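You operate a simulated robot arm through the tools that you are given. There is no shell and no other tool.

You are at the controls of a simulated two-armed robot. One attempt, no reset.

## Task
Replace the peeling label on lidded carton 72 with a new one.
Fine: use the teal pad; the old label goes on the yellow sheet, the new one square in the frame; put the pad back; the carton stays where it is. Set down upright: teal pad.

Only the result counts: the job must be done as asked and must still hold three seconds after the hand-in. Knocking over, shifting, dropping, spilling or breaking anything else fails it. Flat cloth is picked up by pressing the open fingertips on it (5 to 10 N) and closing them slowly along it; thin cloth reads only 2 to 8 mm in the jaws.

## Robot
Two 7-joint arms with fingered hands on one trunk that stands fixed in place. Base frame: the origin is at the foot of the trunk, x ahead of it, y to its left, z up; the work surface is at about z = 870. Readings come in mm, degrees, newtons and seconds.
The left shoulder is at [50, 214, 869], the right one opposite. With the tool pointing down near the work surface each hand reaches from about 340 to 880 mm from the base axis, measured 20 degrees to its own side. Payload 3 kg a hand.
The tool frame of a hand sits at the grasp point between the pads (the TCP): z along the fingers, y along the line on which they close. The tips reach 26 mm beyond it. The gripper opens to 132 mm. The gripper's body begins 73 mm behind the TCP. The gripper is a hand of 3 fingers: y runs from the thumb to the fingers, the wrist lies at [0, 0, -229] in the tool frame, and closing takes about 1.5 s.
Orientation is that of the tool frame in the base frame, as a unit quaternion [w, x, y, z]. With the fingers straight down and closing along the base's y, the tool's x points along the base's -x, its y along +y and its z along -z.

## Interface
- The arms move only by the tool arm_command. It takes "left_targets", "right_targets" or both (then of equal length, played together; a hand with none holds still); each is a list of rows, each an object (a shift or turn left out is 0, a gripper value left out holds the last) with "slide": the shift along the base's x, y, z in units of 20 mm (1.0 is 20 mm), a list of three; "dr": the turn, a rotation vector about the base's x, y, z in units of 5 degrees (1.0 is 5 degrees), a list of three; "grip": the closure in counts, from 0 (fully open) to 255 (shut). In form: [{"slide": [x, y, z], "dr": [rx, ry, rz], "grip": grip}, ...]. A call has 1 to 20 rows; each row shifts and turns the commanded pose from where the row before left it. A call with a number of a shift or a turn outside -1 to 1 is refused whole. Rows are played at 5 a second. More than 50 mm and 8.6 degrees between two rows, or a gripper value outside its range, and nothing of the call is played. Where a pose cannot be reached the arm comes as near as it can. A force on the tool above 40 N (or 10 N above the force at the start of the call, whichever is more), or a blocked arm, ends the call early, and 0.2 s more pass. The fingers move at their own pace (about 72 mm/s each) and stop on an object; they squeeze with about 27 N. The grip force told is the motor's: it shows also when the fingers shut on nothing. Time passes only in rows, and 0.2 s behind the last, so rows that do not move let the fingers close. It gives the time, the measured TCP pose, the force on the tool (base axes), the opening and the grip force at its end, in the units of the frame above (readings bear some noise), with the torque about the TCP (base axes, N m) and any sound that the robot's microphone picked up, and new pictures: "show" is both (left out), scene, wrist or none (wrist: the cameras of the hands that moved).
- Cameras (640 x 400 px; columns grow to the right, rows downward): "scene" is now at [33.6, -29.6, 1492.2]; the picture's right is [-0.42, -0.91, 0.00], its down [-0.60, 0.28, -0.75] and it looks along [0.68, -0.32, -0.66] (base axes); focal length 331 px, centre (320, 200). "left" rides on the left gripper at [-61, 3, -92] in its tool frame; the picture's right is [-0.05, -1.00, 0.00], its down [0.83, -0.04, -0.56] and it looks along [0.55, -0.03, 0.83] (tool axes); focal length 230 px, centre (320, 200). "right" rides on the right gripper at [61, 3, -92] in its tool frame; the picture's right is [-0.05, 1.00, 0.00], its down [-0.83, -0.04, -0.56] and it looks along [-0.55, -0.03, 0.83] (tool axes); focal length 230 px, centre (320, 200). There is no depth. A picture from a camera that has moved, and an enlarged one, comes with that camera's place and axes in the base frame and with its lens. The place of the scene camera against the robot may be out by one fixed shift of up to 18 mm in any direction.
- set_grasp(shape, hand): the hand has 3 fingers and takes this shape, open, in about a second: jaw (thumb against the fingers, like two jaws); tri (thumb and two fingers); tip (a fingertip pinch); poke (one finger out to press); point (the index stretched); flat (the hand flat); cup (the hand cupped); fist (a fist). The gripper value then closes the fingers along that shape, each until it touches; the sizes above hold for jaw. It gives what a move gives, with no picture.
- head_to(pan, tilt): turns the head with the scene camera to pan (to the left, within 86 degrees either way) and tilt (down, from -29 to 69), counted from straight ahead of the robot. It gives what a move gives, and a new picture of the scene camera.
- inspect(camera, box): a new picture of the part [left, top, right, bottom] of that camera's present view, enlarged. No time passes.
- close_job(): hands the job in; it is judged then, once.

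Places have to be worked out from the pictures, the camera data and where the tool is seen. Open the grippers and draw the arms clear of the work before you hand the job in, unless the task says otherwise.

The tools are called by a JSON object that holds its "name" and its "arguments". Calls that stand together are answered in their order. arm_command: Moves the arms, as the interface text tells. Its arguments: {"type":"object","properties":{"left_targets":{"type":"array","items":{"type":"object","properties":{"slide":{"type":"array","items":{"type":"number"}},"dr":{"type":"array","items":{"type":"number"}},"grip":{"type":"number"}}}},"right_targets":{"type":"array","items":{"type":"object","properties":{"slide":{"type":"array","items":{"type":"number"}},"dr":{"type":"array","items":{"type":"number"}},"grip":{"type":"number"}}}},"show":{"type":"string","enum":["both","scene","wrist","none"]}},"required":[]} The other tools are called the same way: set_grasp (shape, hand) gives the hand a shape; head_to (pan, tilt) turns the head that bears the scene camera; inspect (camera, box) takes an enlarged picture of a part of a camera's view; close_job () hands the job in.

At the start:

```text
clock: 0.0
left_eef_pos: [434.8, -44.7, 1159.2]
left_ee_rot: [0.0, 0.271, 0.962, 0.001]
left_force: [-0.2, -0.2, 0.2]
left_wrist_torque: [0.0, 0.0, 0.04]
left_grip_width: 131.7
left_grasp_force: 0.0
left_shape: jaw
right_eef_pos: [351.1, -400.2, 1236.8]
right_ee_rot: [-0.001, 0.27, 0.963, 0.0]
right_force: [0.4, 0.4, -0.9]
right_wrist_torque: [-0.01, -0.02, 0.01]
right_grip_width: 132.1
right_grasp_force: 0.0
right_shape: jaw
head pan, tilt: [-24.9, 41.1]
```

scene: 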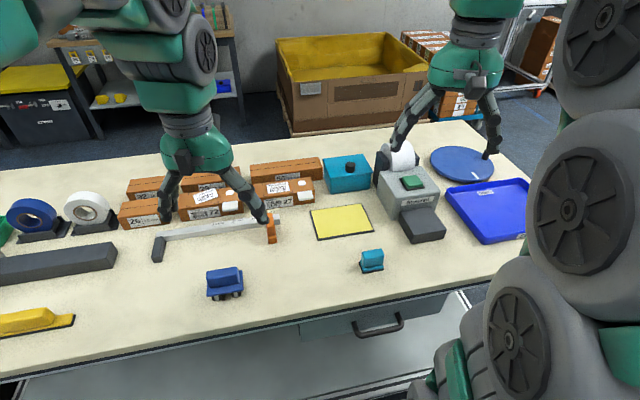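
right: 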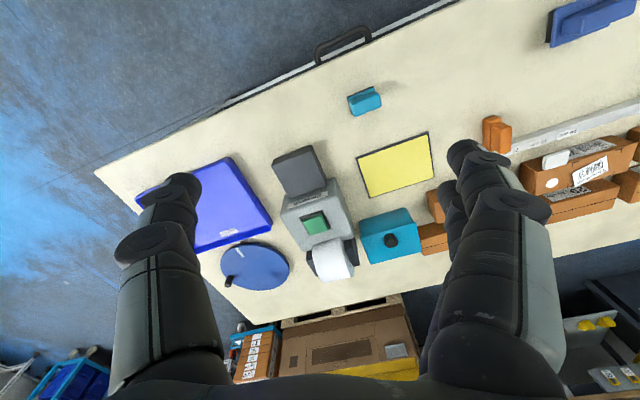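
left: 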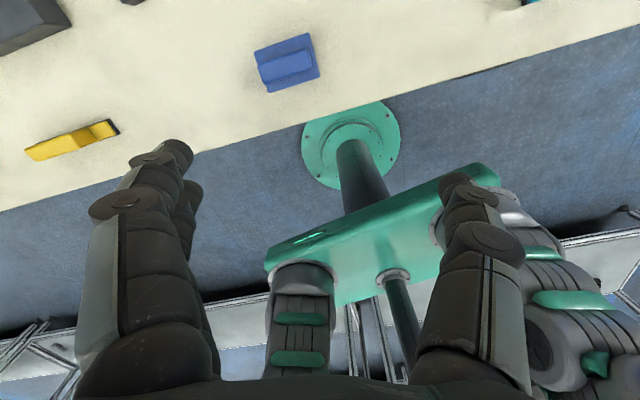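

The scene shows several cartons, a label printer, pads (blue, teal), a yellow sheet. I'll enlarge parts of the scene to identify carton 72, its label, and the teal pad.

{"name": "inspect", "arguments": {"camera": "scene", "box": [110, 140, 350, 290]}}

{"name": "inspect", "arguments": {"camera": "scene", "box": [300, 130, 540, 280]}}

{"name": "inspect", "arguments": {"camera": "right", "box": [240, 70, 440, 290]}}

{"name": "inspect", "arguments": {"camera": "right", "box": [440, 70, 640, 250]}}

```text
2.67 times, centred on (230, 215) of scene
camera zoom: at [33.6, -29.6, 1492.2], right [-0.42, -0.91, 0.0], down [-0.6, 0.28, -0.75], along [0.68, -0.32, -0.66], focal length 883 px, centre (560, 160)
```

zoom: 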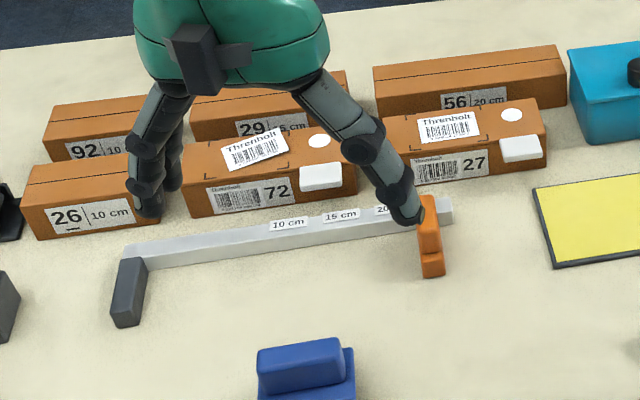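

```text
2.67 times, centred on (420, 205) of scene
camera zoom: at [33.6, -29.6, 1492.2], right [-0.42, -0.91, 0.0], down [-0.6, 0.28, -0.75], along [0.68, -0.32, -0.66], focal length 883 px, centre (53, 187)
```

zoom: 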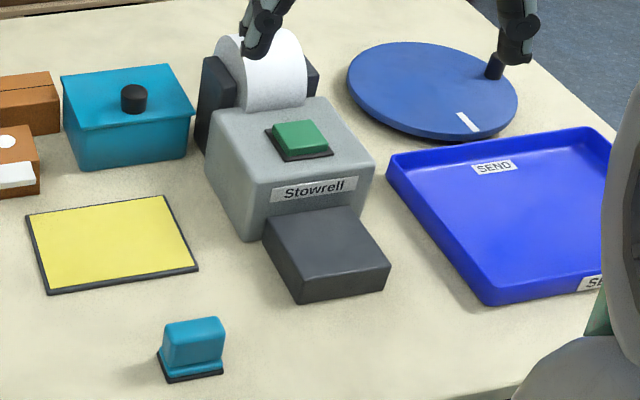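

```text
1.82 times, centred on (340, 180) of right
camera zoom: at [301.5, -365.8, 1330.0], right [0.56, 0.83, 0.0], down [0.69, -0.47, 0.56], along [0.46, -0.31, -0.83], focal length 418 px, centre (284, 236)
```

zoom: 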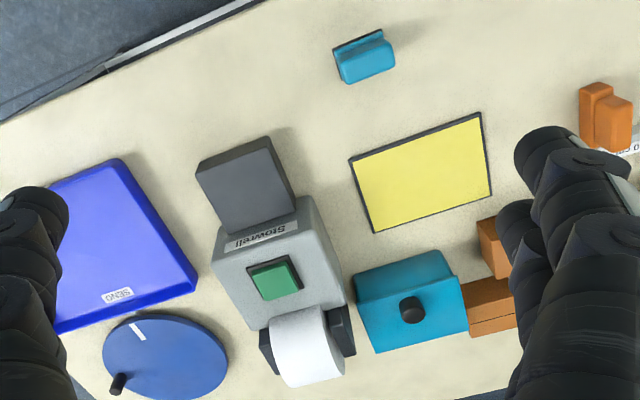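

```text
2.22 times, centred on (540, 160) of right
camera zoom: at [301.5, -365.8, 1330.0], right [0.56, 0.83, 0.0], down [0.69, -0.47, 0.56], along [0.46, -0.31, -0.83], focal length 511 px, centre (-169, 289)
```

zoom: 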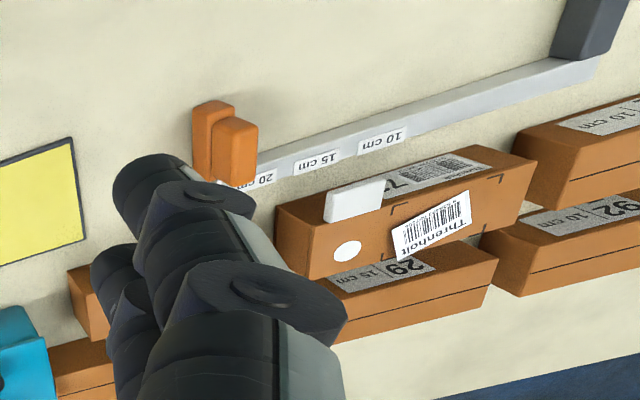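

Left hand blocks the view of the cartons. I'll draw the left arm back to its own side (about y +240) and look again.

{"name": "arm_command", "arguments": {"left_targets": [{"slide": [-0.3, 1, 0.3]}, {"slide": [-0.3, 1, 0.3]}, {"slide": [-0.3, 1, 0.3]}, {"slide": [-0.3, 1, 0.3]}, {"slide": [-0.3, 1, 0.3]}, {"slide": [-0.3, 1, 0.3]}, {"slide": [-0.3, 1, 0]}, {"slide": [-0.3, 1, 0]}, {"slide": [-0.3, 1, 0]}, {"slide": [-0.3, 1, 0]}, {"slide": [-0.3, 1, 0]}, {"slide": [-0.3, 1, 0]}, {"slide": [-0.3, 1, 0]}, {"slide": [0, 1, 0]}, {"slide": [0, 1, 0]}], "show": "scene"}}

{"name": "inspect", "arguments": {"camera": "scene", "box": [110, 150, 270, 250]}}

{"name": "inspect", "arguments": {"camera": "scene", "box": [330, 225, 420, 285]}}

{"name": "inspect", "arguments": {"camera": "scene", "box": [350, 140, 470, 250]}}

{"name": "inspect", "arguments": {"camera": "scene", "box": [180, 250, 280, 310]}}

{"name": "inspect", "arguments": {"camera": "scene", "box": [0, 180, 130, 350]}}

```text
clock: 3.2
left_eef_pos: [358.2, 256.2, 1194.5]
left_ee_rot: [0.0, 0.271, 0.963, 0.0]
left_force: [0.5, -0.6, 0.5]
left_wrist_torque: [0.01, 0.02, -0.02]
left_grip_width: 131.9
left_grasp_force: 0.0
left_shape: jaw
right_eef_pos: [352.3, -400.4, 1238.2]
right_ee_rot: [0.0, 0.27, 0.963, 0.0]
right_force: [-0.5, 0.2, -0.3]
right_wrist_torque: [0.01, -0.01, 0.01]
right_grip_width: 131.8
right_grasp_force: 0.1
right_shape: jaw
head pan, tilt: [-24.9, 41.1]
```

scene: 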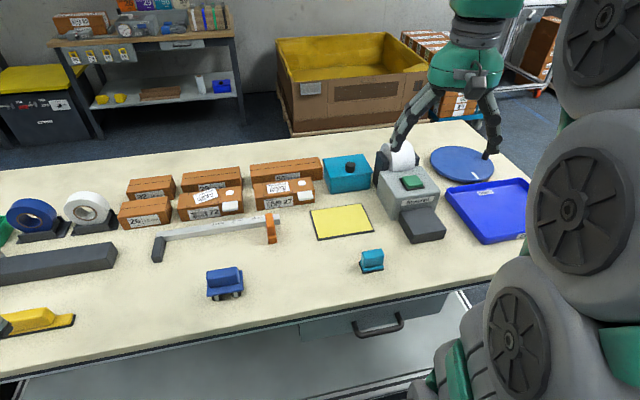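

```text
4.00 times, centred on (190, 200) of scene
camera zoom: at [33.6, -29.6, 1492.2], right [-0.42, -0.91, 0.0], down [-0.6, 0.28, -0.75], along [0.68, -0.32, -0.66], focal length 1325 px, centre (840, 200)
```

zoom: 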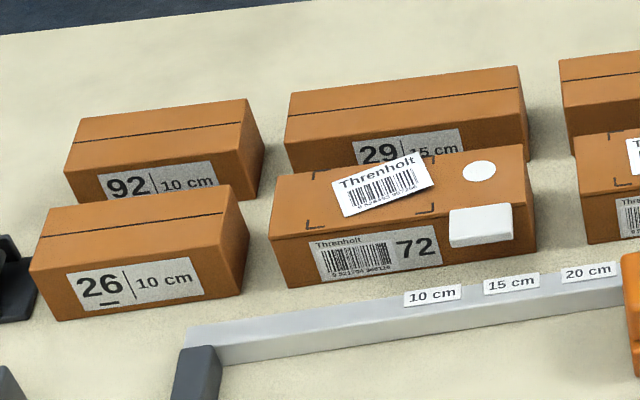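

```text
6.67 times, centred on (375, 255) of scene
camera zoom: at [33.6, -29.6, 1492.2], right [-0.42, -0.91, 0.0], down [-0.6, 0.28, -0.75], along [0.68, -0.32, -0.66], focal length 2208 px, centre (-47, -167)
```

zoom: 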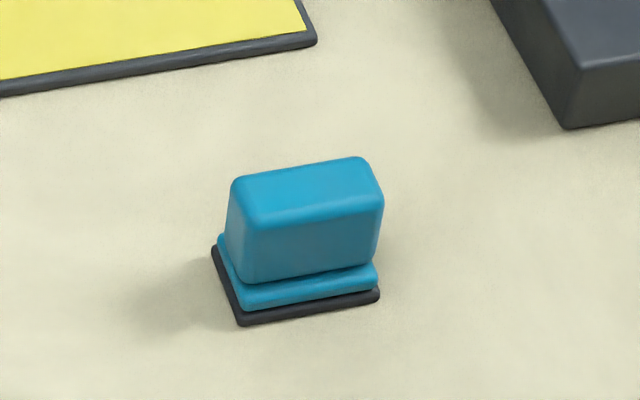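

```text
3.64 times, centred on (410, 195) of scene
camera zoom: at [33.6, -29.6, 1492.2], right [-0.42, -0.91, 0.0], down [-0.6, 0.28, -0.75], along [0.68, -0.32, -0.66], focal length 1204 px, centre (-7, 218)
```

zoom: 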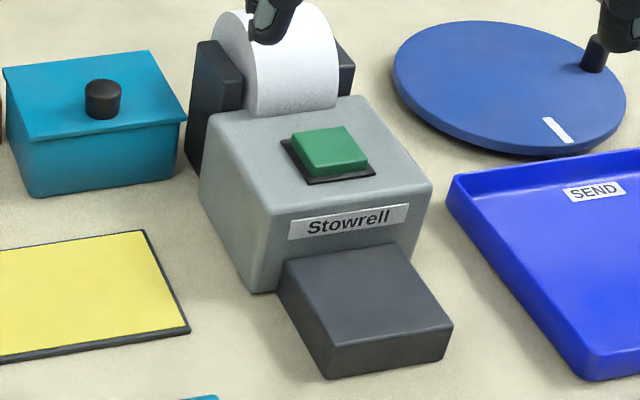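

```text
6.40 times, centred on (230, 280) of scene
camera zoom: at [33.6, -29.6, 1492.2], right [-0.42, -0.91, 0.0], down [-0.6, 0.28, -0.75], along [0.68, -0.32, -0.66], focal length 2120 px, centre (896, -312)
```

zoom: 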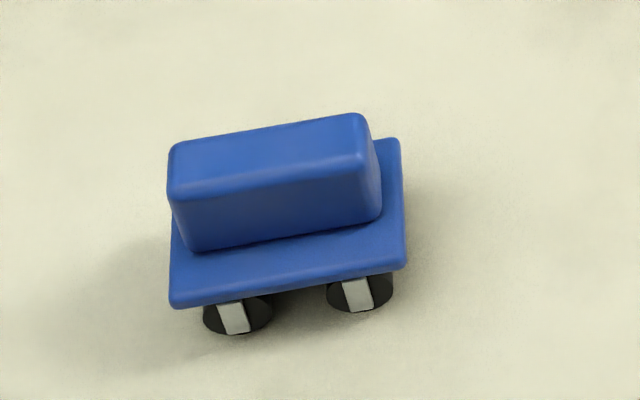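

```text
2.35 times, centred on (65, 265) of scene
camera zoom: at [33.6, -29.6, 1492.2], right [-0.42, -0.91, 0.0], down [-0.6, 0.28, -0.75], along [0.68, -0.32, -0.66], focal length 779 px, centre (920, 47)
```

zoom: 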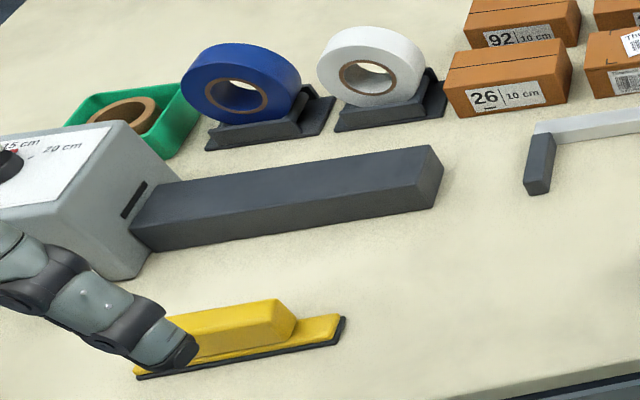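

The layout is clear: the teal pad stands near (412,-342), a label printer with a green button near (540,-535), the yellow sheet and carton 72 (frame corners around a skewed, peeling label) near (775,-36). I move the right hand toward the printer for a close look with its wrist camera.

{"name": "arm_command", "arguments": {"right_targets": [{"slide": [0.8, -0.5, -0.6]}, {"slide": [0.8, -0.5, -0.6]}, {"slide": [0.8, -0.5, -0.6]}, {"slide": [0.8, -0.5, -0.6]}, {"slide": [0.8, -0.5, -0.6]}, {"slide": [0.8, -0.5, -0.6]}, {"slide": [0.8, -0.5, -0.6]}, {"slide": [0.8, -0.5, -0.6]}]}}

```text
clock: 5.0
left_eef_pos: [356.9, 255.1, 1194.4]
left_ee_rot: [0.001, 0.27, 0.963, 0.001]
left_force: [0.6, 0.0, -0.3]
left_wrist_torque: [-0.03, 0.02, -0.01]
left_grip_width: 132.1
left_grasp_force: 0.1
left_shape: jaw
right_eef_pos: [480.1, -479.7, 1141.0]
right_ee_rot: [0.0, 0.27, 0.963, 0.0]
right_force: [0.1, -0.5, -0.6]
right_wrist_torque: [0.0, 0.01, 0.02]
right_grip_width: 132.0
right_grasp_force: 0.0
right_shape: jaw
head pan, tilt: [-24.9, 41.1]
camera right: at [430.1, -446.3, 1234.3], right [0.56, 0.83, 0.0], down [0.69, -0.47, 0.56], along [0.46, -0.31, -0.83], focal length 230 px, centre (320, 200)
```

scene: 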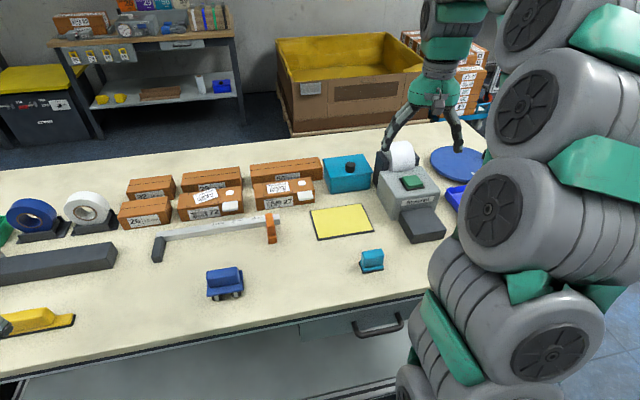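
right: 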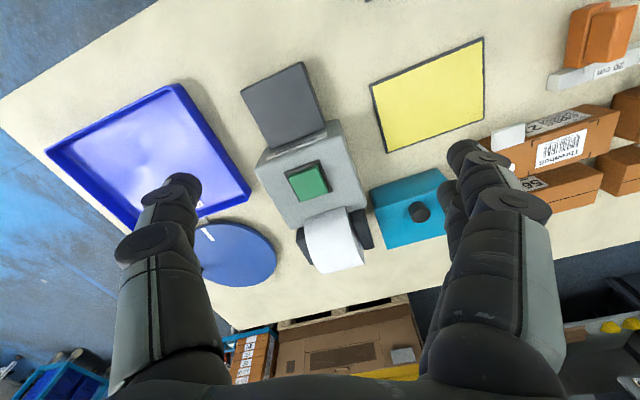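

The button top triangulates to about (545,-544,965) from the two wrist views. I close the right fingers and bring the tips over the button, staying well above, to check alignment.

{"name": "arm_command", "arguments": {"right_targets": [{"slide": [0.8, -0.8, 0], "grip": 255}, {"slide": [0.8, -0.8, 0]}, {"slide": [0.8, -0.8, -0.5]}, {"slide": [0.85, -0.8, -0.5]}, {"slide": [0, 0, -1]}, {"slide": [0, 0, -1]}, {"slide": [0, 0, -1]}, {"slide": [0, 0, -1]}, {"slide": [0, 0, 0]}]}}

{"name": "inspect", "arguments": {"camera": "right", "box": [220, 110, 420, 290]}}

{"name": "inspect", "arguments": {"camera": "scene", "box": [350, 110, 470, 250]}}

```text
clock: 7.0
left_eef_pos: [357.8, 256.2, 1194.2]
left_ee_rot: [0.001, 0.271, 0.963, 0.0]
left_force: [0.7, -0.5, 0.3]
left_wrist_torque: [0.0, 0.03, 0.03]
left_grip_width: 132.0
left_grasp_force: 0.1
left_shape: jaw
right_eef_pos: [542.6, -544.2, 1042.1]
right_ee_rot: [0.0, 0.271, 0.963, 0.0]
right_force: [0.0, 1.0, -0.2]
right_wrist_torque: [-0.01, 0.0, 0.0]
right_grip_width: 0.2
right_grasp_force: 26.6
right_shape: jaw
head pan, tilt: [-24.9, 41.1]
camera right: at [493.9, -509.2, 1133.8], right [0.56, 0.83, 0.0], down [0.69, -0.47, 0.56], along [0.46, -0.31, -0.83], focal length 230 px, centre (320, 200)
```

scene: 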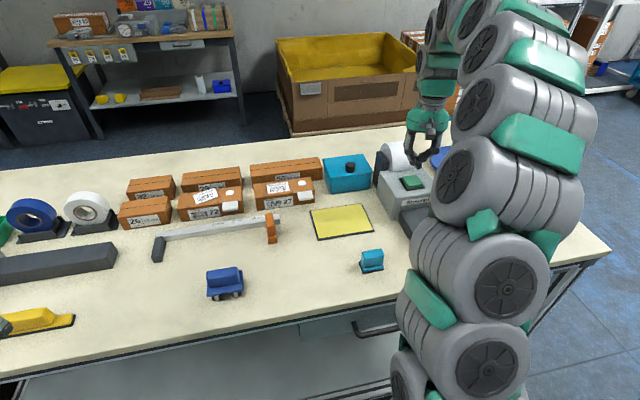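
right: 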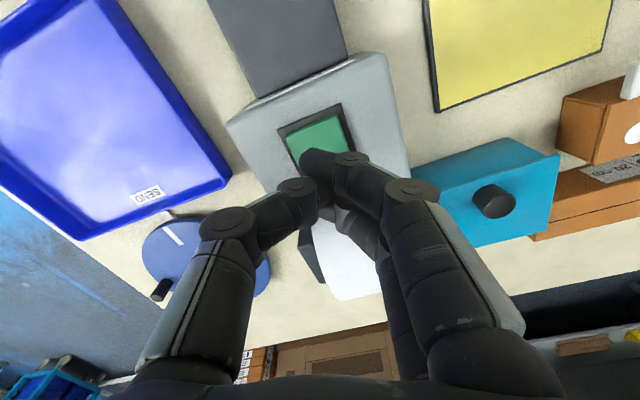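

```text
2.22 times, centred on (320, 200) of right
camera zoom: at [493.9, -509.2, 1133.8], right [0.56, 0.83, 0.0], down [0.69, -0.47, 0.56], along [0.46, -0.31, -0.83], focal length 511 px, centre (320, 200)
```

zoom: 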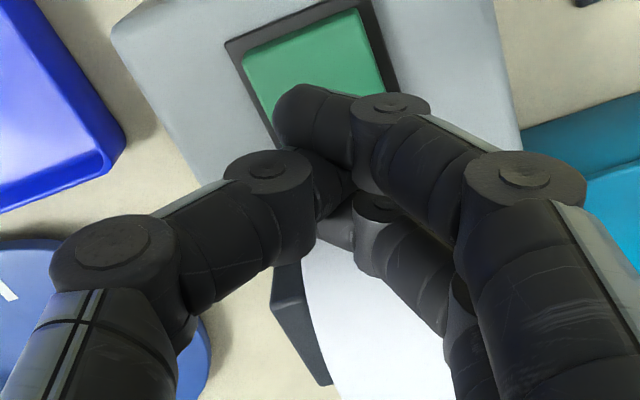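

```text
2.86 times, centred on (410, 180) of scene
camera zoom: at [33.6, -29.6, 1492.2], right [-0.42, -0.91, 0.0], down [-0.6, 0.28, -0.75], along [0.68, -0.32, -0.66], focal length 946 px, centre (63, 257)
```

zoom: 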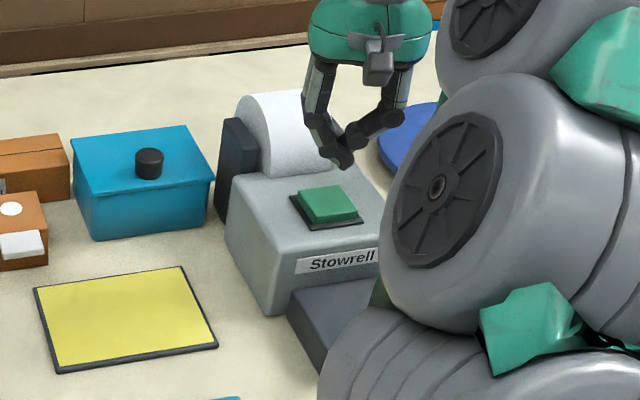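

The closed tips sit right over the button (ray check gives the button at (544,-544)). I descend to just above it, then creep down.

{"name": "arm_command", "arguments": {"right_targets": [{"slide": [0.05, 0, -1]}, {"slide": [0, 0, -0.7]}, {"slide": [0, 0, -0.2]}, {"slide": [0, 0, -0.2]}, {"slide": [0, 0, 0]}], "show": "none"}}

{"name": "inspect", "arguments": {"camera": "scene", "box": [350, 130, 470, 250]}}

```text
clock: 8.2
left_eef_pos: [357.6, 256.2, 1195.5]
left_ee_rot: [0.0, 0.271, 0.963, 0.0]
left_force: [-0.8, -1.2, -0.1]
left_wrist_torque: [0.01, -0.02, -0.06]
left_grip_width: 131.9
left_grasp_force: 0.1
left_shape: jaw
right_eef_pos: [545.8, -545.0, 999.0]
right_ee_rot: [-0.001, 0.27, 0.963, 0.0]
right_force: [0.2, -0.1, 0.8]
right_wrist_torque: [-0.03, -0.02, 0.0]
right_grip_width: 0.0
right_grasp_force: 27.2
right_shape: jaw
head pan, tilt: [-24.9, 41.1]
```

```text
3.33 times, centred on (410, 190) of scene
camera zoom: at [33.6, -29.6, 1492.2], right [-0.42, -0.91, 0.0], down [-0.6, 0.28, -0.75], along [0.68, -0.32, -0.66], focal length 1104 px, centre (20, 233)
```

zoom: 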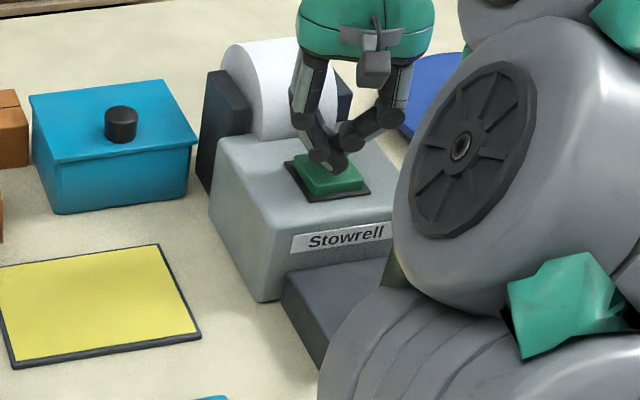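

No contact yet (TCP z 999) and the tips are centred over the button. I creep down about 12 mm in small steps and watch the force.

{"name": "arm_command", "arguments": {"right_targets": [{"slide": [0, 0, -0.2]}, {"slide": [0, 0, -0.1]}, {"slide": [0, 0, -0.1]}], "show": "none"}}

```text
clock: 9.0
left_eef_pos: [357.4, 255.2, 1195.1]
left_ee_rot: [0.001, 0.271, 0.963, 0.001]
left_force: [0.4, -0.6, 0.5]
left_wrist_torque: [-0.01, -0.01, -0.01]
left_grip_width: 132.0
left_grasp_force: 0.1
left_shape: jaw
right_eef_pos: [544.9, -544.8, 991.3]
right_ee_rot: [0.0, 0.27, 0.963, 0.0]
right_force: [-0.8, 1.6, 2.1]
right_wrist_torque: [0.04, -0.01, 0.0]
right_grip_width: 0.1
right_grasp_force: 26.5
right_shape: jaw
head pan, tilt: [-24.9, 41.1]
```

A slight upward force of 2 N shows first contact at TCP z 991. I press a few mm more in 2 mm steps.

{"name": "arm_command", "arguments": {"right_targets": [{"slide": [0, 0, -0.1]}, {"slide": [0, 0, -0.1]}], "show": "none"}}

```text
clock: 9.6
left_eef_pos: [357.9, 256.3, 1194.4]
left_ee_rot: [0.001, 0.27, 0.963, -0.001]
left_force: [0.6, -0.3, -0.2]
left_wrist_torque: [-0.02, 0.0, -0.02]
left_grip_width: 131.9
left_grasp_force: 0.1
left_shape: jaw
right_eef_pos: [545.2, -544.7, 987.9]
right_ee_rot: [0.0, 0.27, 0.963, 0.0]
right_force: [0.9, -1.5, 4.0]
right_wrist_torque: [0.0, 0.01, -0.01]
right_grip_width: 0.0
right_grasp_force: 27.1
right_shape: jaw
head pan, tilt: [-24.9, 41.1]
heard: click
```

A click was heard: the button has been pressed. I retract upward and look for the printed label.

{"name": "arm_command", "arguments": {"right_targets": [{"slide": [0, 0, 0.5]}, {"slide": [0, 0, 1]}, {"slide": [0, 0, 1]}, {"slide": [0, 0, 1]}, {"slide": [-0.5, 0.5, 1]}, {"slide": [-1, 0.7, 1], "grip": 0}, {"slide": [-1, 0.7, 1]}, {"slide": [-1, 0.7, 1]}, {"slide": [-1, 0.7, 0]}, {"slide": [-1, 0.7, 0]}]}}

{"name": "inspect", "arguments": {"camera": "scene", "box": [350, 140, 470, 250]}}

{"name": "inspect", "arguments": {"camera": "right", "box": [160, 20, 460, 220]}}

```text
clock: 11.8
left_eef_pos: [357.3, 255.9, 1194.7]
left_ee_rot: [0.0, 0.271, 0.963, 0.0]
left_force: [0.1, 0.2, 0.0]
left_wrist_torque: [-0.02, -0.04, 0.03]
left_grip_width: 132.1
left_grasp_force: 0.0
left_shape: jaw
right_eef_pos: [435.5, -463.7, 1138.6]
right_ee_rot: [0.0, 0.271, 0.963, 0.0]
right_force: [0.5, 0.3, -0.4]
right_wrist_torque: [-0.02, 0.0, 0.0]
right_grip_width: 131.7
right_grasp_force: 0.0
right_shape: jaw
head pan, tilt: [-24.9, 41.1]
camera right: at [385.0, -429.2, 1230.5], right [0.56, 0.83, 0.0], down [0.69, -0.47, 0.55], along [0.46, -0.31, -0.83], focal length 230 px, centre (320, 200)
```

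scene: 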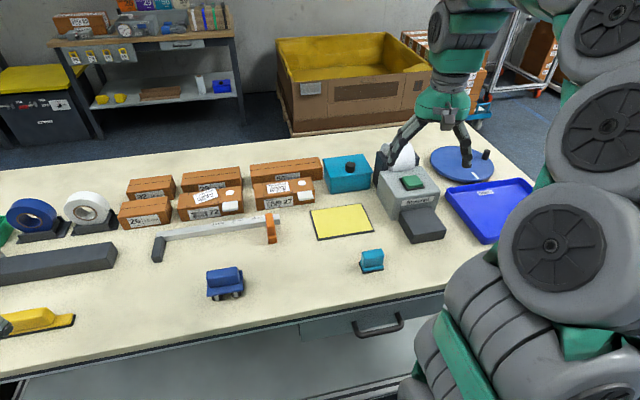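
right: 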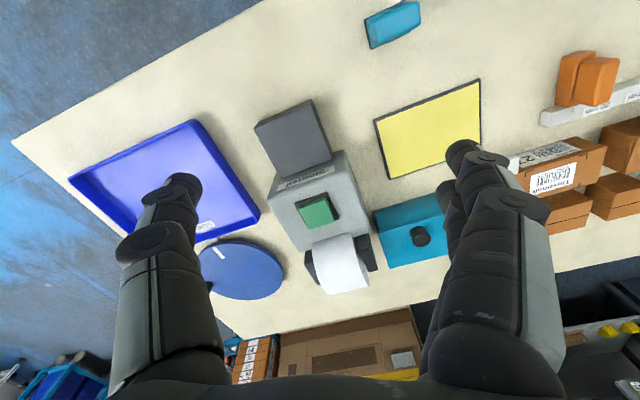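

```text
3.64 times, centred on (410, 195) of scene
camera zoom: at [33.6, -29.6, 1492.2], right [-0.42, -0.91, 0.0], down [-0.6, 0.28, -0.75], along [0.68, -0.32, -0.66], focal length 1204 px, centre (-7, 218)
```

zoom: 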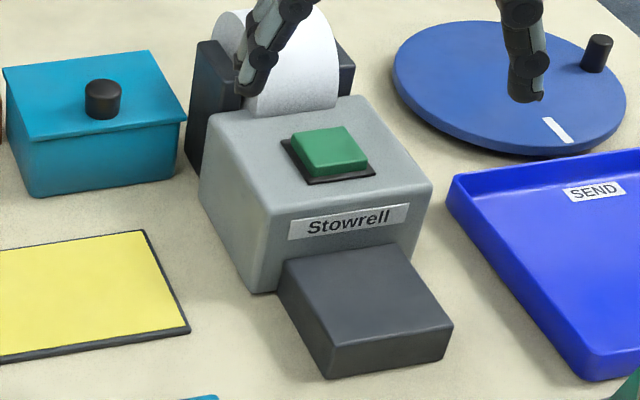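

```text
2.00 times, centred on (310, 120) of right
camera zoom: at [385.0, -429.2, 1230.5], right [0.56, 0.83, 0.0], down [0.69, -0.47, 0.55], along [0.46, -0.31, -0.83], focal length 460 px, centre (340, 360)
```

zoom: 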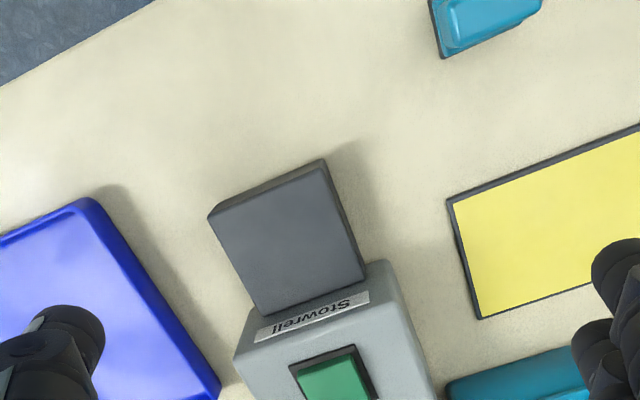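

A click was heard but no label lies on the plate yet; it may take a moment. I wait about 2 s and look again.

{"name": "arm_command", "arguments": {"right_targets": [{"slide": [0, 0, 0]}, {"slide": [0, 0, 0]}, {"slide": [0, 0, 0]}, {"slide": [0, 0, 0]}, {"slide": [0, 0, 0]}, {"slide": [0, 0, 0]}, {"slide": [0, 0, 0]}, {"slide": [0, 0, 0]}, {"slide": [0, 0, 0]}, {"slide": [0, 0, 0]}], "show": "wrist"}}

{"name": "inspect", "arguments": {"camera": "right", "box": [220, 70, 370, 170]}}

```text
clock: 14.0
left_eef_pos: [358.0, 255.7, 1195.2]
left_ee_rot: [0.0, 0.27, 0.963, 0.0]
left_force: [-0.6, 0.1, 0.7]
left_wrist_torque: [0.01, -0.04, -0.03]
left_grip_width: 132.0
left_grasp_force: 0.0
left_shape: jaw
right_eef_pos: [436.7, -464.9, 1138.8]
right_ee_rot: [0.001, 0.27, 0.963, 0.0]
right_force: [0.2, 0.7, -1.0]
right_wrist_torque: [0.0, -0.01, 0.0]
right_grip_width: 132.1
right_grasp_force: 0.1
right_shape: jaw
head pan, tilt: [-24.9, 41.1]
camera right: at [385.4, -429.6, 1230.4], right [0.56, 0.83, 0.0], down [0.69, -0.47, 0.56], along [0.46, -0.31, -0.83], focal length 230 px, centre (320, 200)
```

right: 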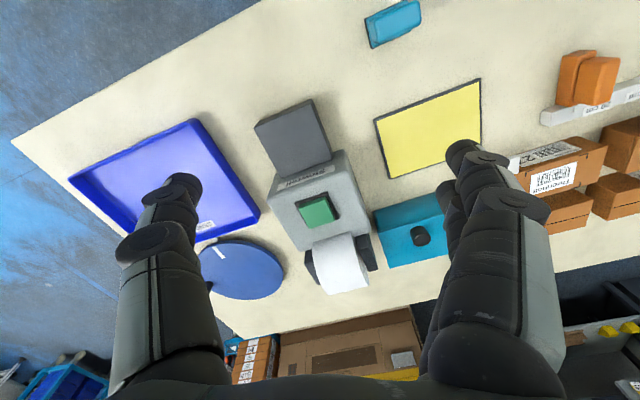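

```text
4.00 times, centred on (295, 120) of right
camera zoom: at [385.4, -429.6, 1230.4], right [0.56, 0.83, 0.0], down [0.69, -0.47, 0.56], along [0.46, -0.31, -0.83], focal length 920 px, centre (420, 520)
```

zoom: 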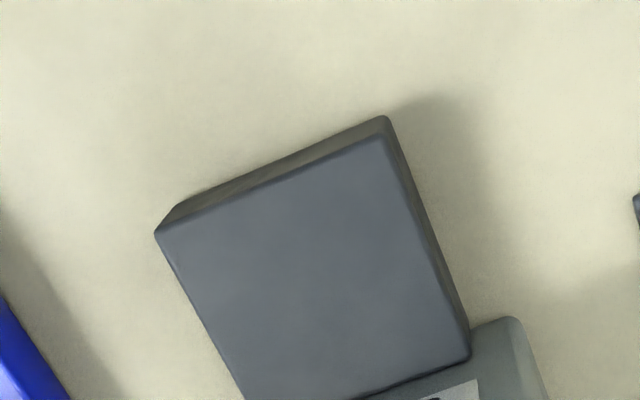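

Still nothing on the plate. I'll press the button again, a little deeper and hold it, watching the plate with the wrist camera.

{"name": "arm_command", "arguments": {"right_targets": [{"slide": [1, -0.7, 0], "grip": 255}, {"slide": [1, -0.7, 0]}, {"slide": [1, -0.7, -0.5]}, {"slide": [1, -0.7, -0.8]}, {"slide": [1, -0.7, -1]}, {"slide": [0.45, -0.5, -1]}, {"slide": [0, 0, -1]}, {"slide": [0, 0, -1]}, {"slide": [0, 0, -1]}, {"slide": [0, 0, -0.7]}, {"slide": [0, 0, 0]}], "show": "none"}}

```text
clock: 16.4
left_eef_pos: [357.2, 255.9, 1195.3]
left_ee_rot: [-0.001, 0.271, 0.963, 0.0]
left_force: [0.3, 0.7, 0.0]
left_wrist_torque: [-0.01, 0.01, 0.01]
left_grip_width: 131.9
left_grasp_force: 0.0
left_shape: jaw
right_eef_pos: [546.3, -542.9, 998.0]
right_ee_rot: [0.0, 0.271, 0.963, 0.001]
right_force: [-0.2, 0.0, -0.3]
right_wrist_torque: [0.0, 0.02, 0.02]
right_grip_width: 0.2
right_grasp_force: 27.0
right_shape: jaw
head pan, tilt: [-24.9, 41.1]
```

Hovering at z 998, now pressing down to about 985 in 2 mm steps and holding.

{"name": "arm_command", "arguments": {"right_targets": [{"slide": [0, 0, -0.25]}, {"slide": [0, 0, -0.1]}, {"slide": [0, 0, -0.1]}, {"slide": [0, 0, -0.1]}, {"slide": [0, 0, 0]}, {"slide": [0, 0, 0]}, {"slide": [0, 0, 0]}], "show": "wrist"}}

```text
clock: 18.0
left_eef_pos: [357.7, 255.4, 1194.3]
left_ee_rot: [0.0, 0.27, 0.963, 0.0]
left_force: [0.6, 1.0, 0.0]
left_wrist_torque: [-0.03, 0.02, -0.01]
left_grip_width: 131.8
left_grasp_force: 0.0
left_shape: jaw
right_eef_pos: [544.7, -543.3, 985.9]
right_ee_rot: [-0.001, 0.27, 0.963, 0.0]
right_force: [-1.0, 1.4, 4.5]
right_wrist_torque: [0.02, 0.05, -0.02]
right_grip_width: 0.1
right_grasp_force: 26.7
right_shape: jaw
head pan, tilt: [-24.9, 41.1]
heard: click
camera right: at [494.5, -509.1, 1078.9], right [0.56, 0.83, 0.0], down [0.69, -0.47, 0.56], along [0.46, -0.31, -0.83], focal length 230 px, centre (320, 200)
```

right: 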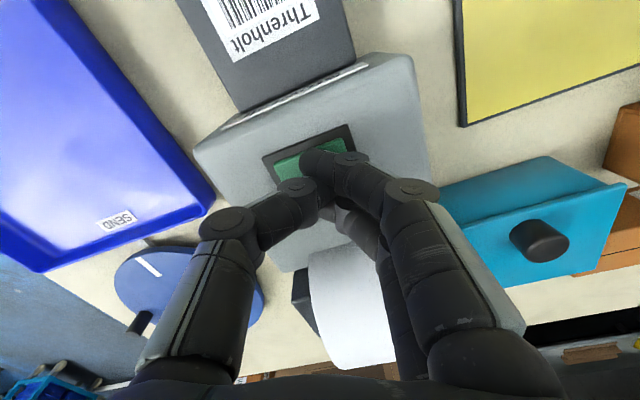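

A "Threnholt" label now lies on the plate. I retract and get a clear view of it.

{"name": "arm_command", "arguments": {"right_targets": [{"slide": [0, 0, 0.5]}, {"slide": [0, 0, 1]}, {"slide": [0, 0, 1]}, {"slide": [0, 0, 1]}, {"slide": [-0.5, 0.5, 1]}, {"slide": [-1, 0.5, 1], "grip": 0}, {"slide": [-1, 0.5, 1]}, {"slide": [-1, 0.5, 0.5]}, {"slide": [-1, 0.5, 0]}, {"slide": [-1, 0.5, 0]}, {"slide": [0, 0, 0]}]}}

{"name": "inspect", "arguments": {"camera": "right", "box": [220, 50, 400, 190]}}

{"name": "inspect", "arguments": {"camera": "scene", "box": [350, 140, 470, 250]}}

```text
clock: 20.4
left_eef_pos: [358.4, 256.3, 1194.1]
left_ee_rot: [0.0, 0.271, 0.963, 0.001]
left_force: [-0.6, -0.2, 0.3]
left_wrist_torque: [0.02, 0.03, 0.01]
left_grip_width: 131.9
left_grasp_force: 0.1
left_shape: jaw
right_eef_pos: [435.1, -483.5, 1126.1]
right_ee_rot: [0.0, 0.27, 0.963, -0.001]
right_force: [0.0, 0.0, -0.2]
right_wrist_torque: [0.02, 0.02, 0.0]
right_grip_width: 131.8
right_grasp_force: 0.0
right_shape: jaw
head pan, tilt: [-24.9, 41.1]
camera right: at [384.6, -448.4, 1218.3], right [0.56, 0.83, 0.0], down [0.69, -0.47, 0.56], along [0.46, -0.31, -0.83], focal length 230 px, centre (320, 200)
```

scene: 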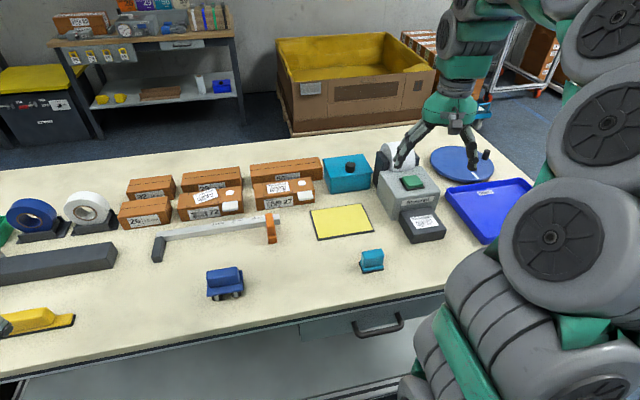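
right: 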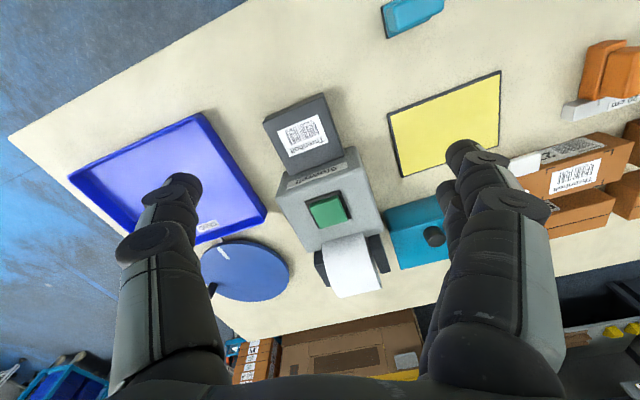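

```text
2.86 times, centred on (310, 120) of right
camera zoom: at [384.6, -448.4, 1218.3], right [0.56, 0.83, 0.0], down [0.69, -0.47, 0.56], along [0.46, -0.31, -0.83], focal length 657 px, centre (349, 429)
```

zoom: 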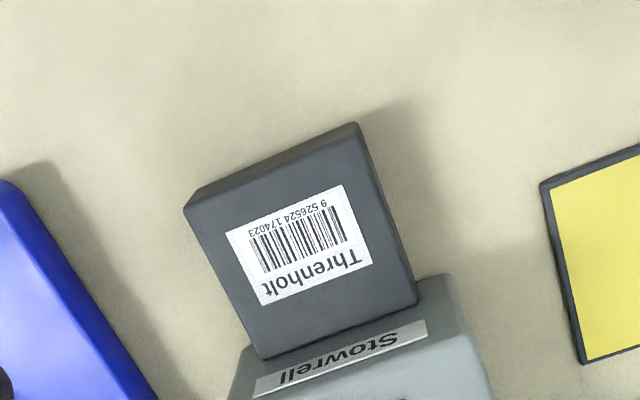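

```text
3.64 times, centred on (410, 195) of scene
camera zoom: at [33.6, -29.6, 1492.2], right [-0.42, -0.91, 0.0], down [-0.6, 0.28, -0.75], along [0.68, -0.32, -0.66], focal length 1204 px, centre (-7, 218)
```

zoom: 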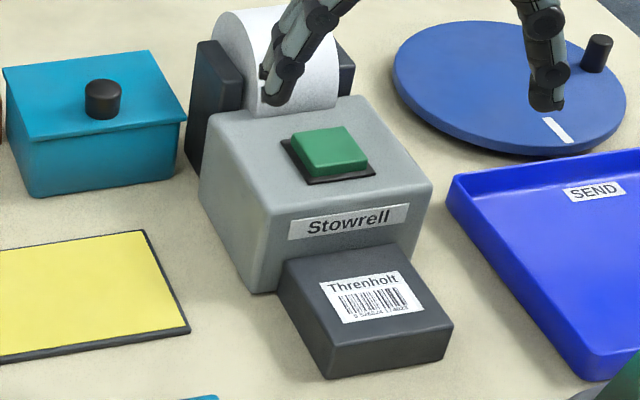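

The new label lies square on the plate near (456,-526). Now I turn the right hand by -72° so it closes across the pad's short side, and move above the teal pad.

{"name": "arm_command", "arguments": {"right_targets": [{"slide": [-0.08, 0.46, 0], "dr": [0, 0, -1]}, {"slide": [-0.08, 0.46, 0], "dr": [0, 0, -1]}, {"slide": [-0.08, 0.46, 0], "dr": [0, 0, -1]}, {"slide": [-0.08, 0.46, 0], "dr": [0, 0, -1]}, {"slide": [-0.08, 0.46, 0], "dr": [0, 0, -1]}, {"slide": [-0.08, 0.46, 0], "dr": [0, 0, -1]}, {"slide": [-0.08, 0.46, 0], "dr": [0, 0, -1]}, {"slide": [-0.08, 0.46, 0], "dr": [0, 0, -1]}, {"slide": [-0.08, 0.46, 0], "dr": [0, 0, -1]}, {"slide": [-0.08, 0.46, 0], "dr": [0, 0, -1]}, {"slide": [-0.08, 0.46, 0], "dr": [0, 0, -1]}, {"slide": [-0.08, 0.46, 0], "dr": [0, 0, -1]}, {"slide": [-0.08, 0.46, 0], "dr": [0, 0, -1]}, {"slide": [-0.08, 0.46, 0], "dr": [0, 0, -1]}, {"slide": [-0.08, 0.46, 0], "dr": [0, 0, -0.4]}, {"slide": [0, 0, 0]}]}}

{"name": "inspect", "arguments": {"camera": "right", "box": [220, 110, 420, 260]}}

```text
clock: 23.8
left_eef_pos: [357.5, 256.6, 1195.0]
left_ee_rot: [0.0, 0.27, 0.963, 0.0]
left_force: [0.3, -0.4, -0.5]
left_wrist_torque: [0.02, 0.0, -0.02]
left_grip_width: 131.8
left_grasp_force: 0.2
left_shape: jaw
right_eef_pos: [410.4, -346.0, 1127.0]
right_ee_rot: [0.0, 0.784, 0.62, -0.001]
right_force: [0.5, -0.4, 0.2]
right_wrist_torque: [-0.01, -0.01, -0.03]
right_grip_width: 131.7
right_grasp_force: 0.0
right_shape: jaw
head pan, tilt: [-24.9, 41.1]
camera right: at [428.8, -287.2, 1218.6], right [0.96, -0.28, 0.0], down [-0.23, -0.8, 0.56], along [-0.16, -0.53, -0.83], focal length 230 px, centre (320, 200)
```

scene: 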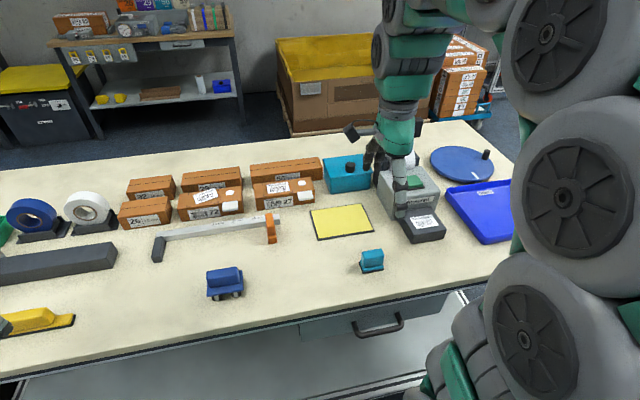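
right: 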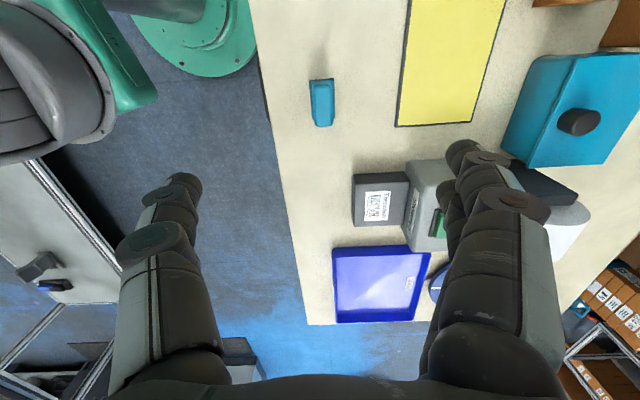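

```text
2.67 times, centred on (320, 185) of right
camera zoom: at [428.8, -287.2, 1218.6], right [0.96, -0.28, 0.0], down [-0.23, -0.8, 0.56], along [-0.16, -0.53, -0.83], focal length 614 px, centre (320, 240)
```

zoom: 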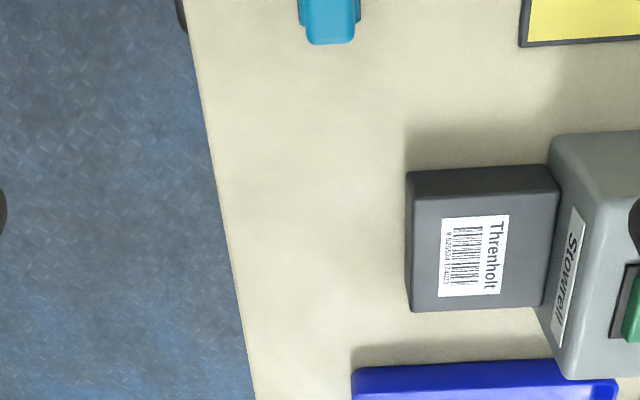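

The turn was reached exactly. I enlarge the pad in the wrist view to fix its centre and yaw.

{"name": "inspect", "arguments": {"camera": "right", "box": [280, 60, 360, 140]}}

{"name": "inspect", "arguments": {"camera": "right", "box": [340, 0, 520, 140]}}

```text
5.00 times, centred on (320, 100) of right
camera zoom: at [428.8, -287.2, 1218.6], right [0.96, -0.28, 0.0], down [-0.23, -0.8, 0.56], along [-0.16, -0.53, -0.83], focal length 1150 px, centre (320, 700)
```

zoom: 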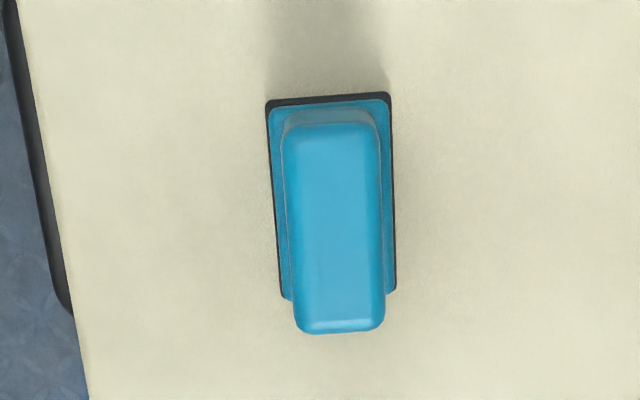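

```text
2.86 times, centred on (430, 70) of right
camera zoom: at [428.8, -287.2, 1218.6], right [0.96, -0.28, 0.0], down [-0.23, -0.8, 0.56], along [-0.16, -0.53, -0.83], focal length 657 px, centre (6, 571)
```

zoom: 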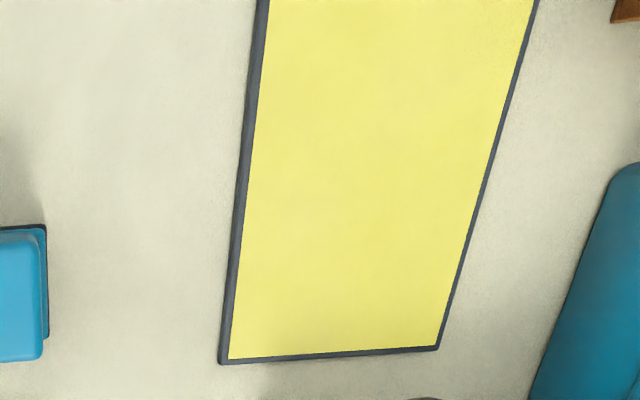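

The pad sole centre is (415,-346.5), 52 by 33 mm, yaw matching the hand within about 0.5°. I centre over it and descend most of the way with open fingers.

{"name": "arm_command", "arguments": {"right_targets": [{"slide": [0.22, -0.03, -1], "dr": [0, 0, 0.1]}, {"slide": [0, 0, -1]}, {"slide": [0, 0, -1]}, {"slide": [0, 0, -1]}, {"slide": [0, 0, -1]}, {"slide": [0, 0, -1]}, {"slide": [0, 0, -1]}, {"slide": [0, 0, -1]}, {"slide": [0, 0, -1]}, {"slide": [0, 0, 0]}]}}

{"name": "inspect", "arguments": {"camera": "right", "box": [220, 100, 420, 260]}}

{"name": "inspect", "arguments": {"camera": "scene", "box": [320, 190, 440, 290]}}

```text
clock: 26.0
left_eef_pos: [357.7, 256.0, 1194.7]
left_ee_rot: [0.0, 0.272, 0.962, 0.0]
left_force: [-0.2, -0.5, -0.3]
left_wrist_torque: [0.04, 0.0, -0.01]
left_grip_width: 132.0
left_grasp_force: 0.1
left_shape: jaw
right_eef_pos: [416.0, -348.3, 946.9]
right_ee_rot: [0.0, 0.782, 0.624, 0.0]
right_force: [-0.6, -0.7, -0.1]
right_wrist_torque: [-0.01, -0.01, -0.01]
right_grip_width: 131.6
right_grasp_force: 0.0
right_shape: jaw
head pan, tilt: [-24.9, 41.1]
camera right: at [433.2, -289.5, 1038.4], right [0.96, -0.27, 0.0], down [-0.23, -0.8, 0.56], along [-0.15, -0.53, -0.83], focal length 230 px, centre (320, 200)
```

scene: 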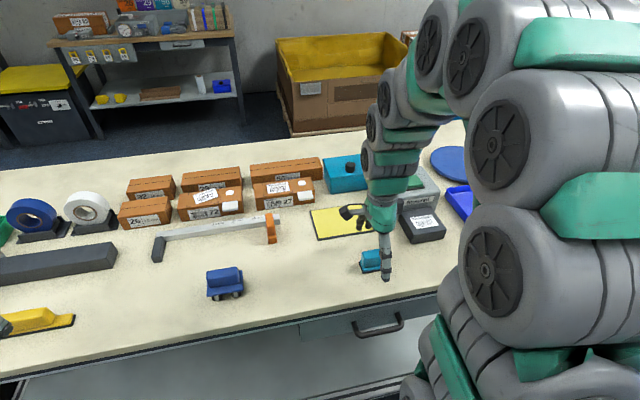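
right: 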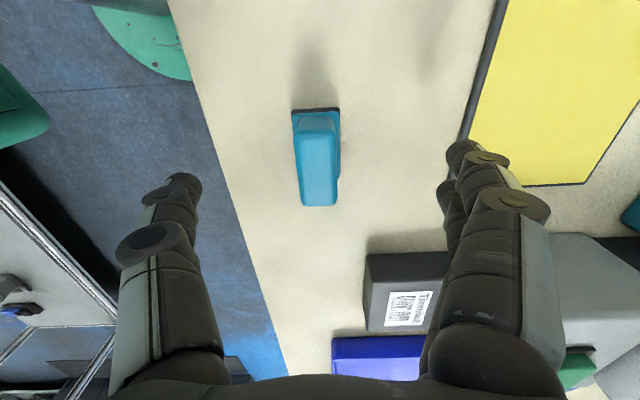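

```text
2.50 times, centred on (320, 180) of right
camera zoom: at [433.2, -289.5, 1038.4], right [0.96, -0.27, 0.0], down [-0.23, -0.8, 0.56], along [-0.15, -0.53, -0.83], focal length 575 px, centre (320, 250)
```

zoom: 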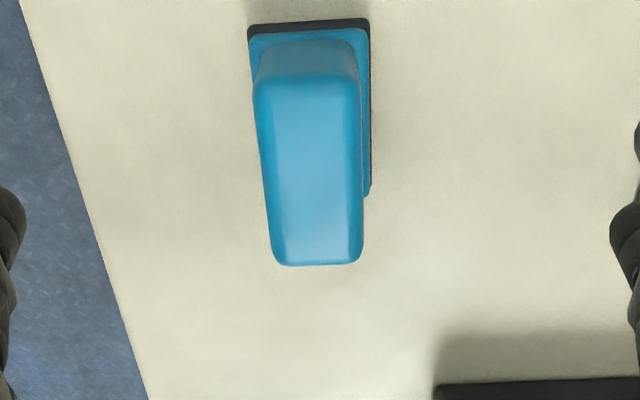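

```text
4.00 times, centred on (380, 240) of scene
camera zoom: at [33.6, -29.6, 1492.2], right [-0.42, -0.91, 0.0], down [-0.6, 0.28, -0.75], along [0.68, -0.32, -0.66], focal length 1325 px, centre (80, 40)
```

zoom: 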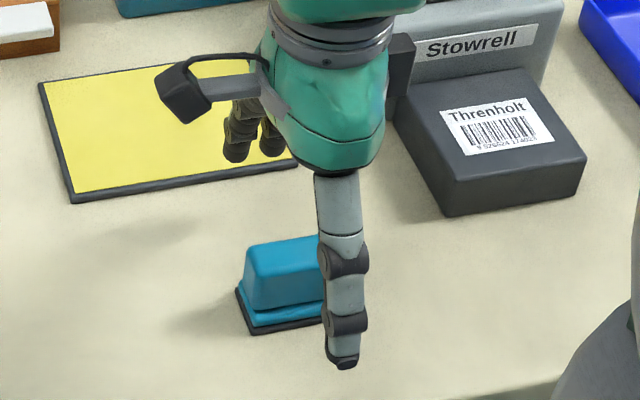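

The pad is centred between the open fingers. I descend to TCP z about 914 (tips at ~888, above the flange) and close slowly.

{"name": "arm_command", "arguments": {"right_targets": [{"slide": [-0.05, 0, -0.8]}, {"slide": [0, 0, -0.8]}, {"slide": [0, 0, 0], "grip": 120}, {"slide": [0, 0, 0], "grip": 180}, {"slide": [0, 0, 0], "grip": 255}, {"slide": [0, 0, 0]}, {"slide": [0, 0, 0]}, {"slide": [0, 0, 0]}, {"slide": [0, 0, 0]}, {"slide": [0, 0, 0]}]}}

{"name": "inspect", "arguments": {"camera": "right", "box": [220, 100, 420, 260]}}

{"name": "inspect", "arguments": {"camera": "scene", "box": [320, 190, 440, 290]}}

```text
clock: 28.2
left_eef_pos: [357.3, 256.3, 1194.4]
left_ee_rot: [0.0, 0.27, 0.963, 0.001]
left_force: [0.5, -0.4, 0.2]
left_wrist_torque: [0.01, 0.02, -0.01]
left_grip_width: 132.1
left_grasp_force: 0.1
left_shape: jaw
right_eef_pos: [413.3, -347.1, 916.1]
right_ee_rot: [0.0, 0.782, 0.624, 0.0]
right_force: [-0.1, -0.3, 0.2]
right_wrist_torque: [0.01, 0.03, 0.02]
right_grip_width: 18.5
right_grasp_force: 27.2
right_shape: jaw
head pan, tilt: [-24.9, 41.1]
camera right: at [430.8, -288.4, 1008.3], right [0.96, -0.27, 0.0], down [-0.23, -0.8, 0.56], along [-0.15, -0.53, -0.83], focal length 230 px, centre (320, 200)
```

scene: 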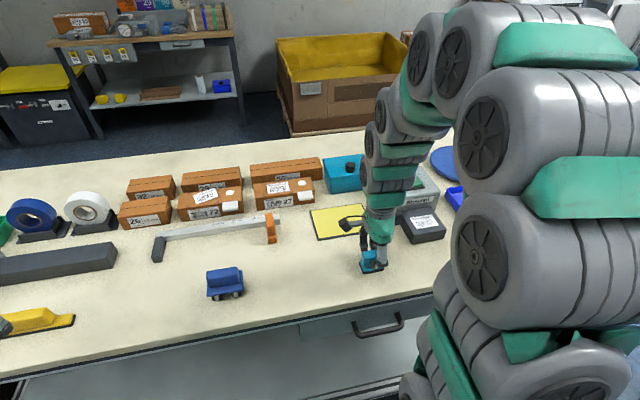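
right: 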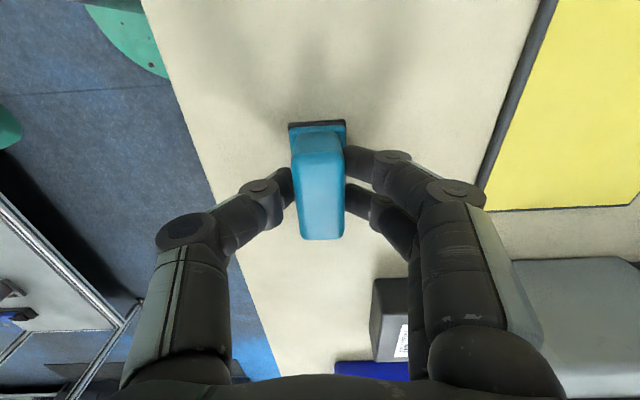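

```text
2.50 times, centred on (320, 180) of right
camera zoom: at [430.8, -288.4, 1008.3], right [0.96, -0.27, 0.0], down [-0.23, -0.8, 0.56], along [-0.15, -0.53, -0.83], focal length 575 px, centre (320, 250)
```

zoom: 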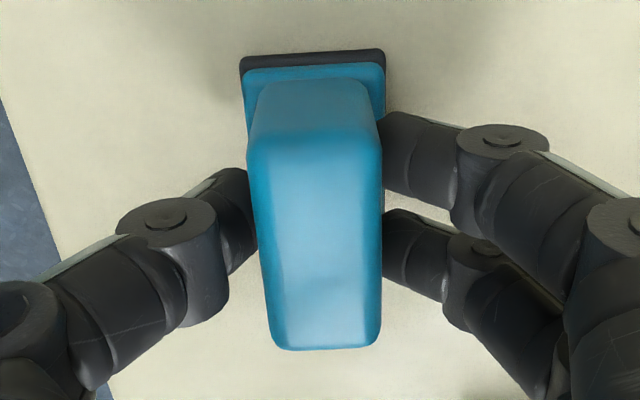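

```text
4.00 times, centred on (380, 240) of scene
camera zoom: at [33.6, -29.6, 1492.2], right [-0.42, -0.91, 0.0], down [-0.6, 0.28, -0.75], along [0.68, -0.32, -0.66], focal length 1325 px, centre (80, 40)
```

zoom: 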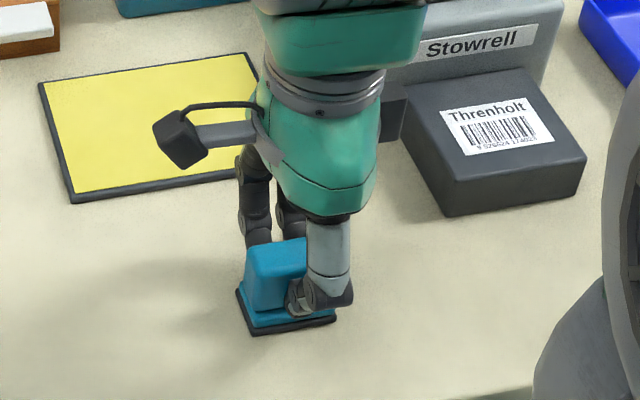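

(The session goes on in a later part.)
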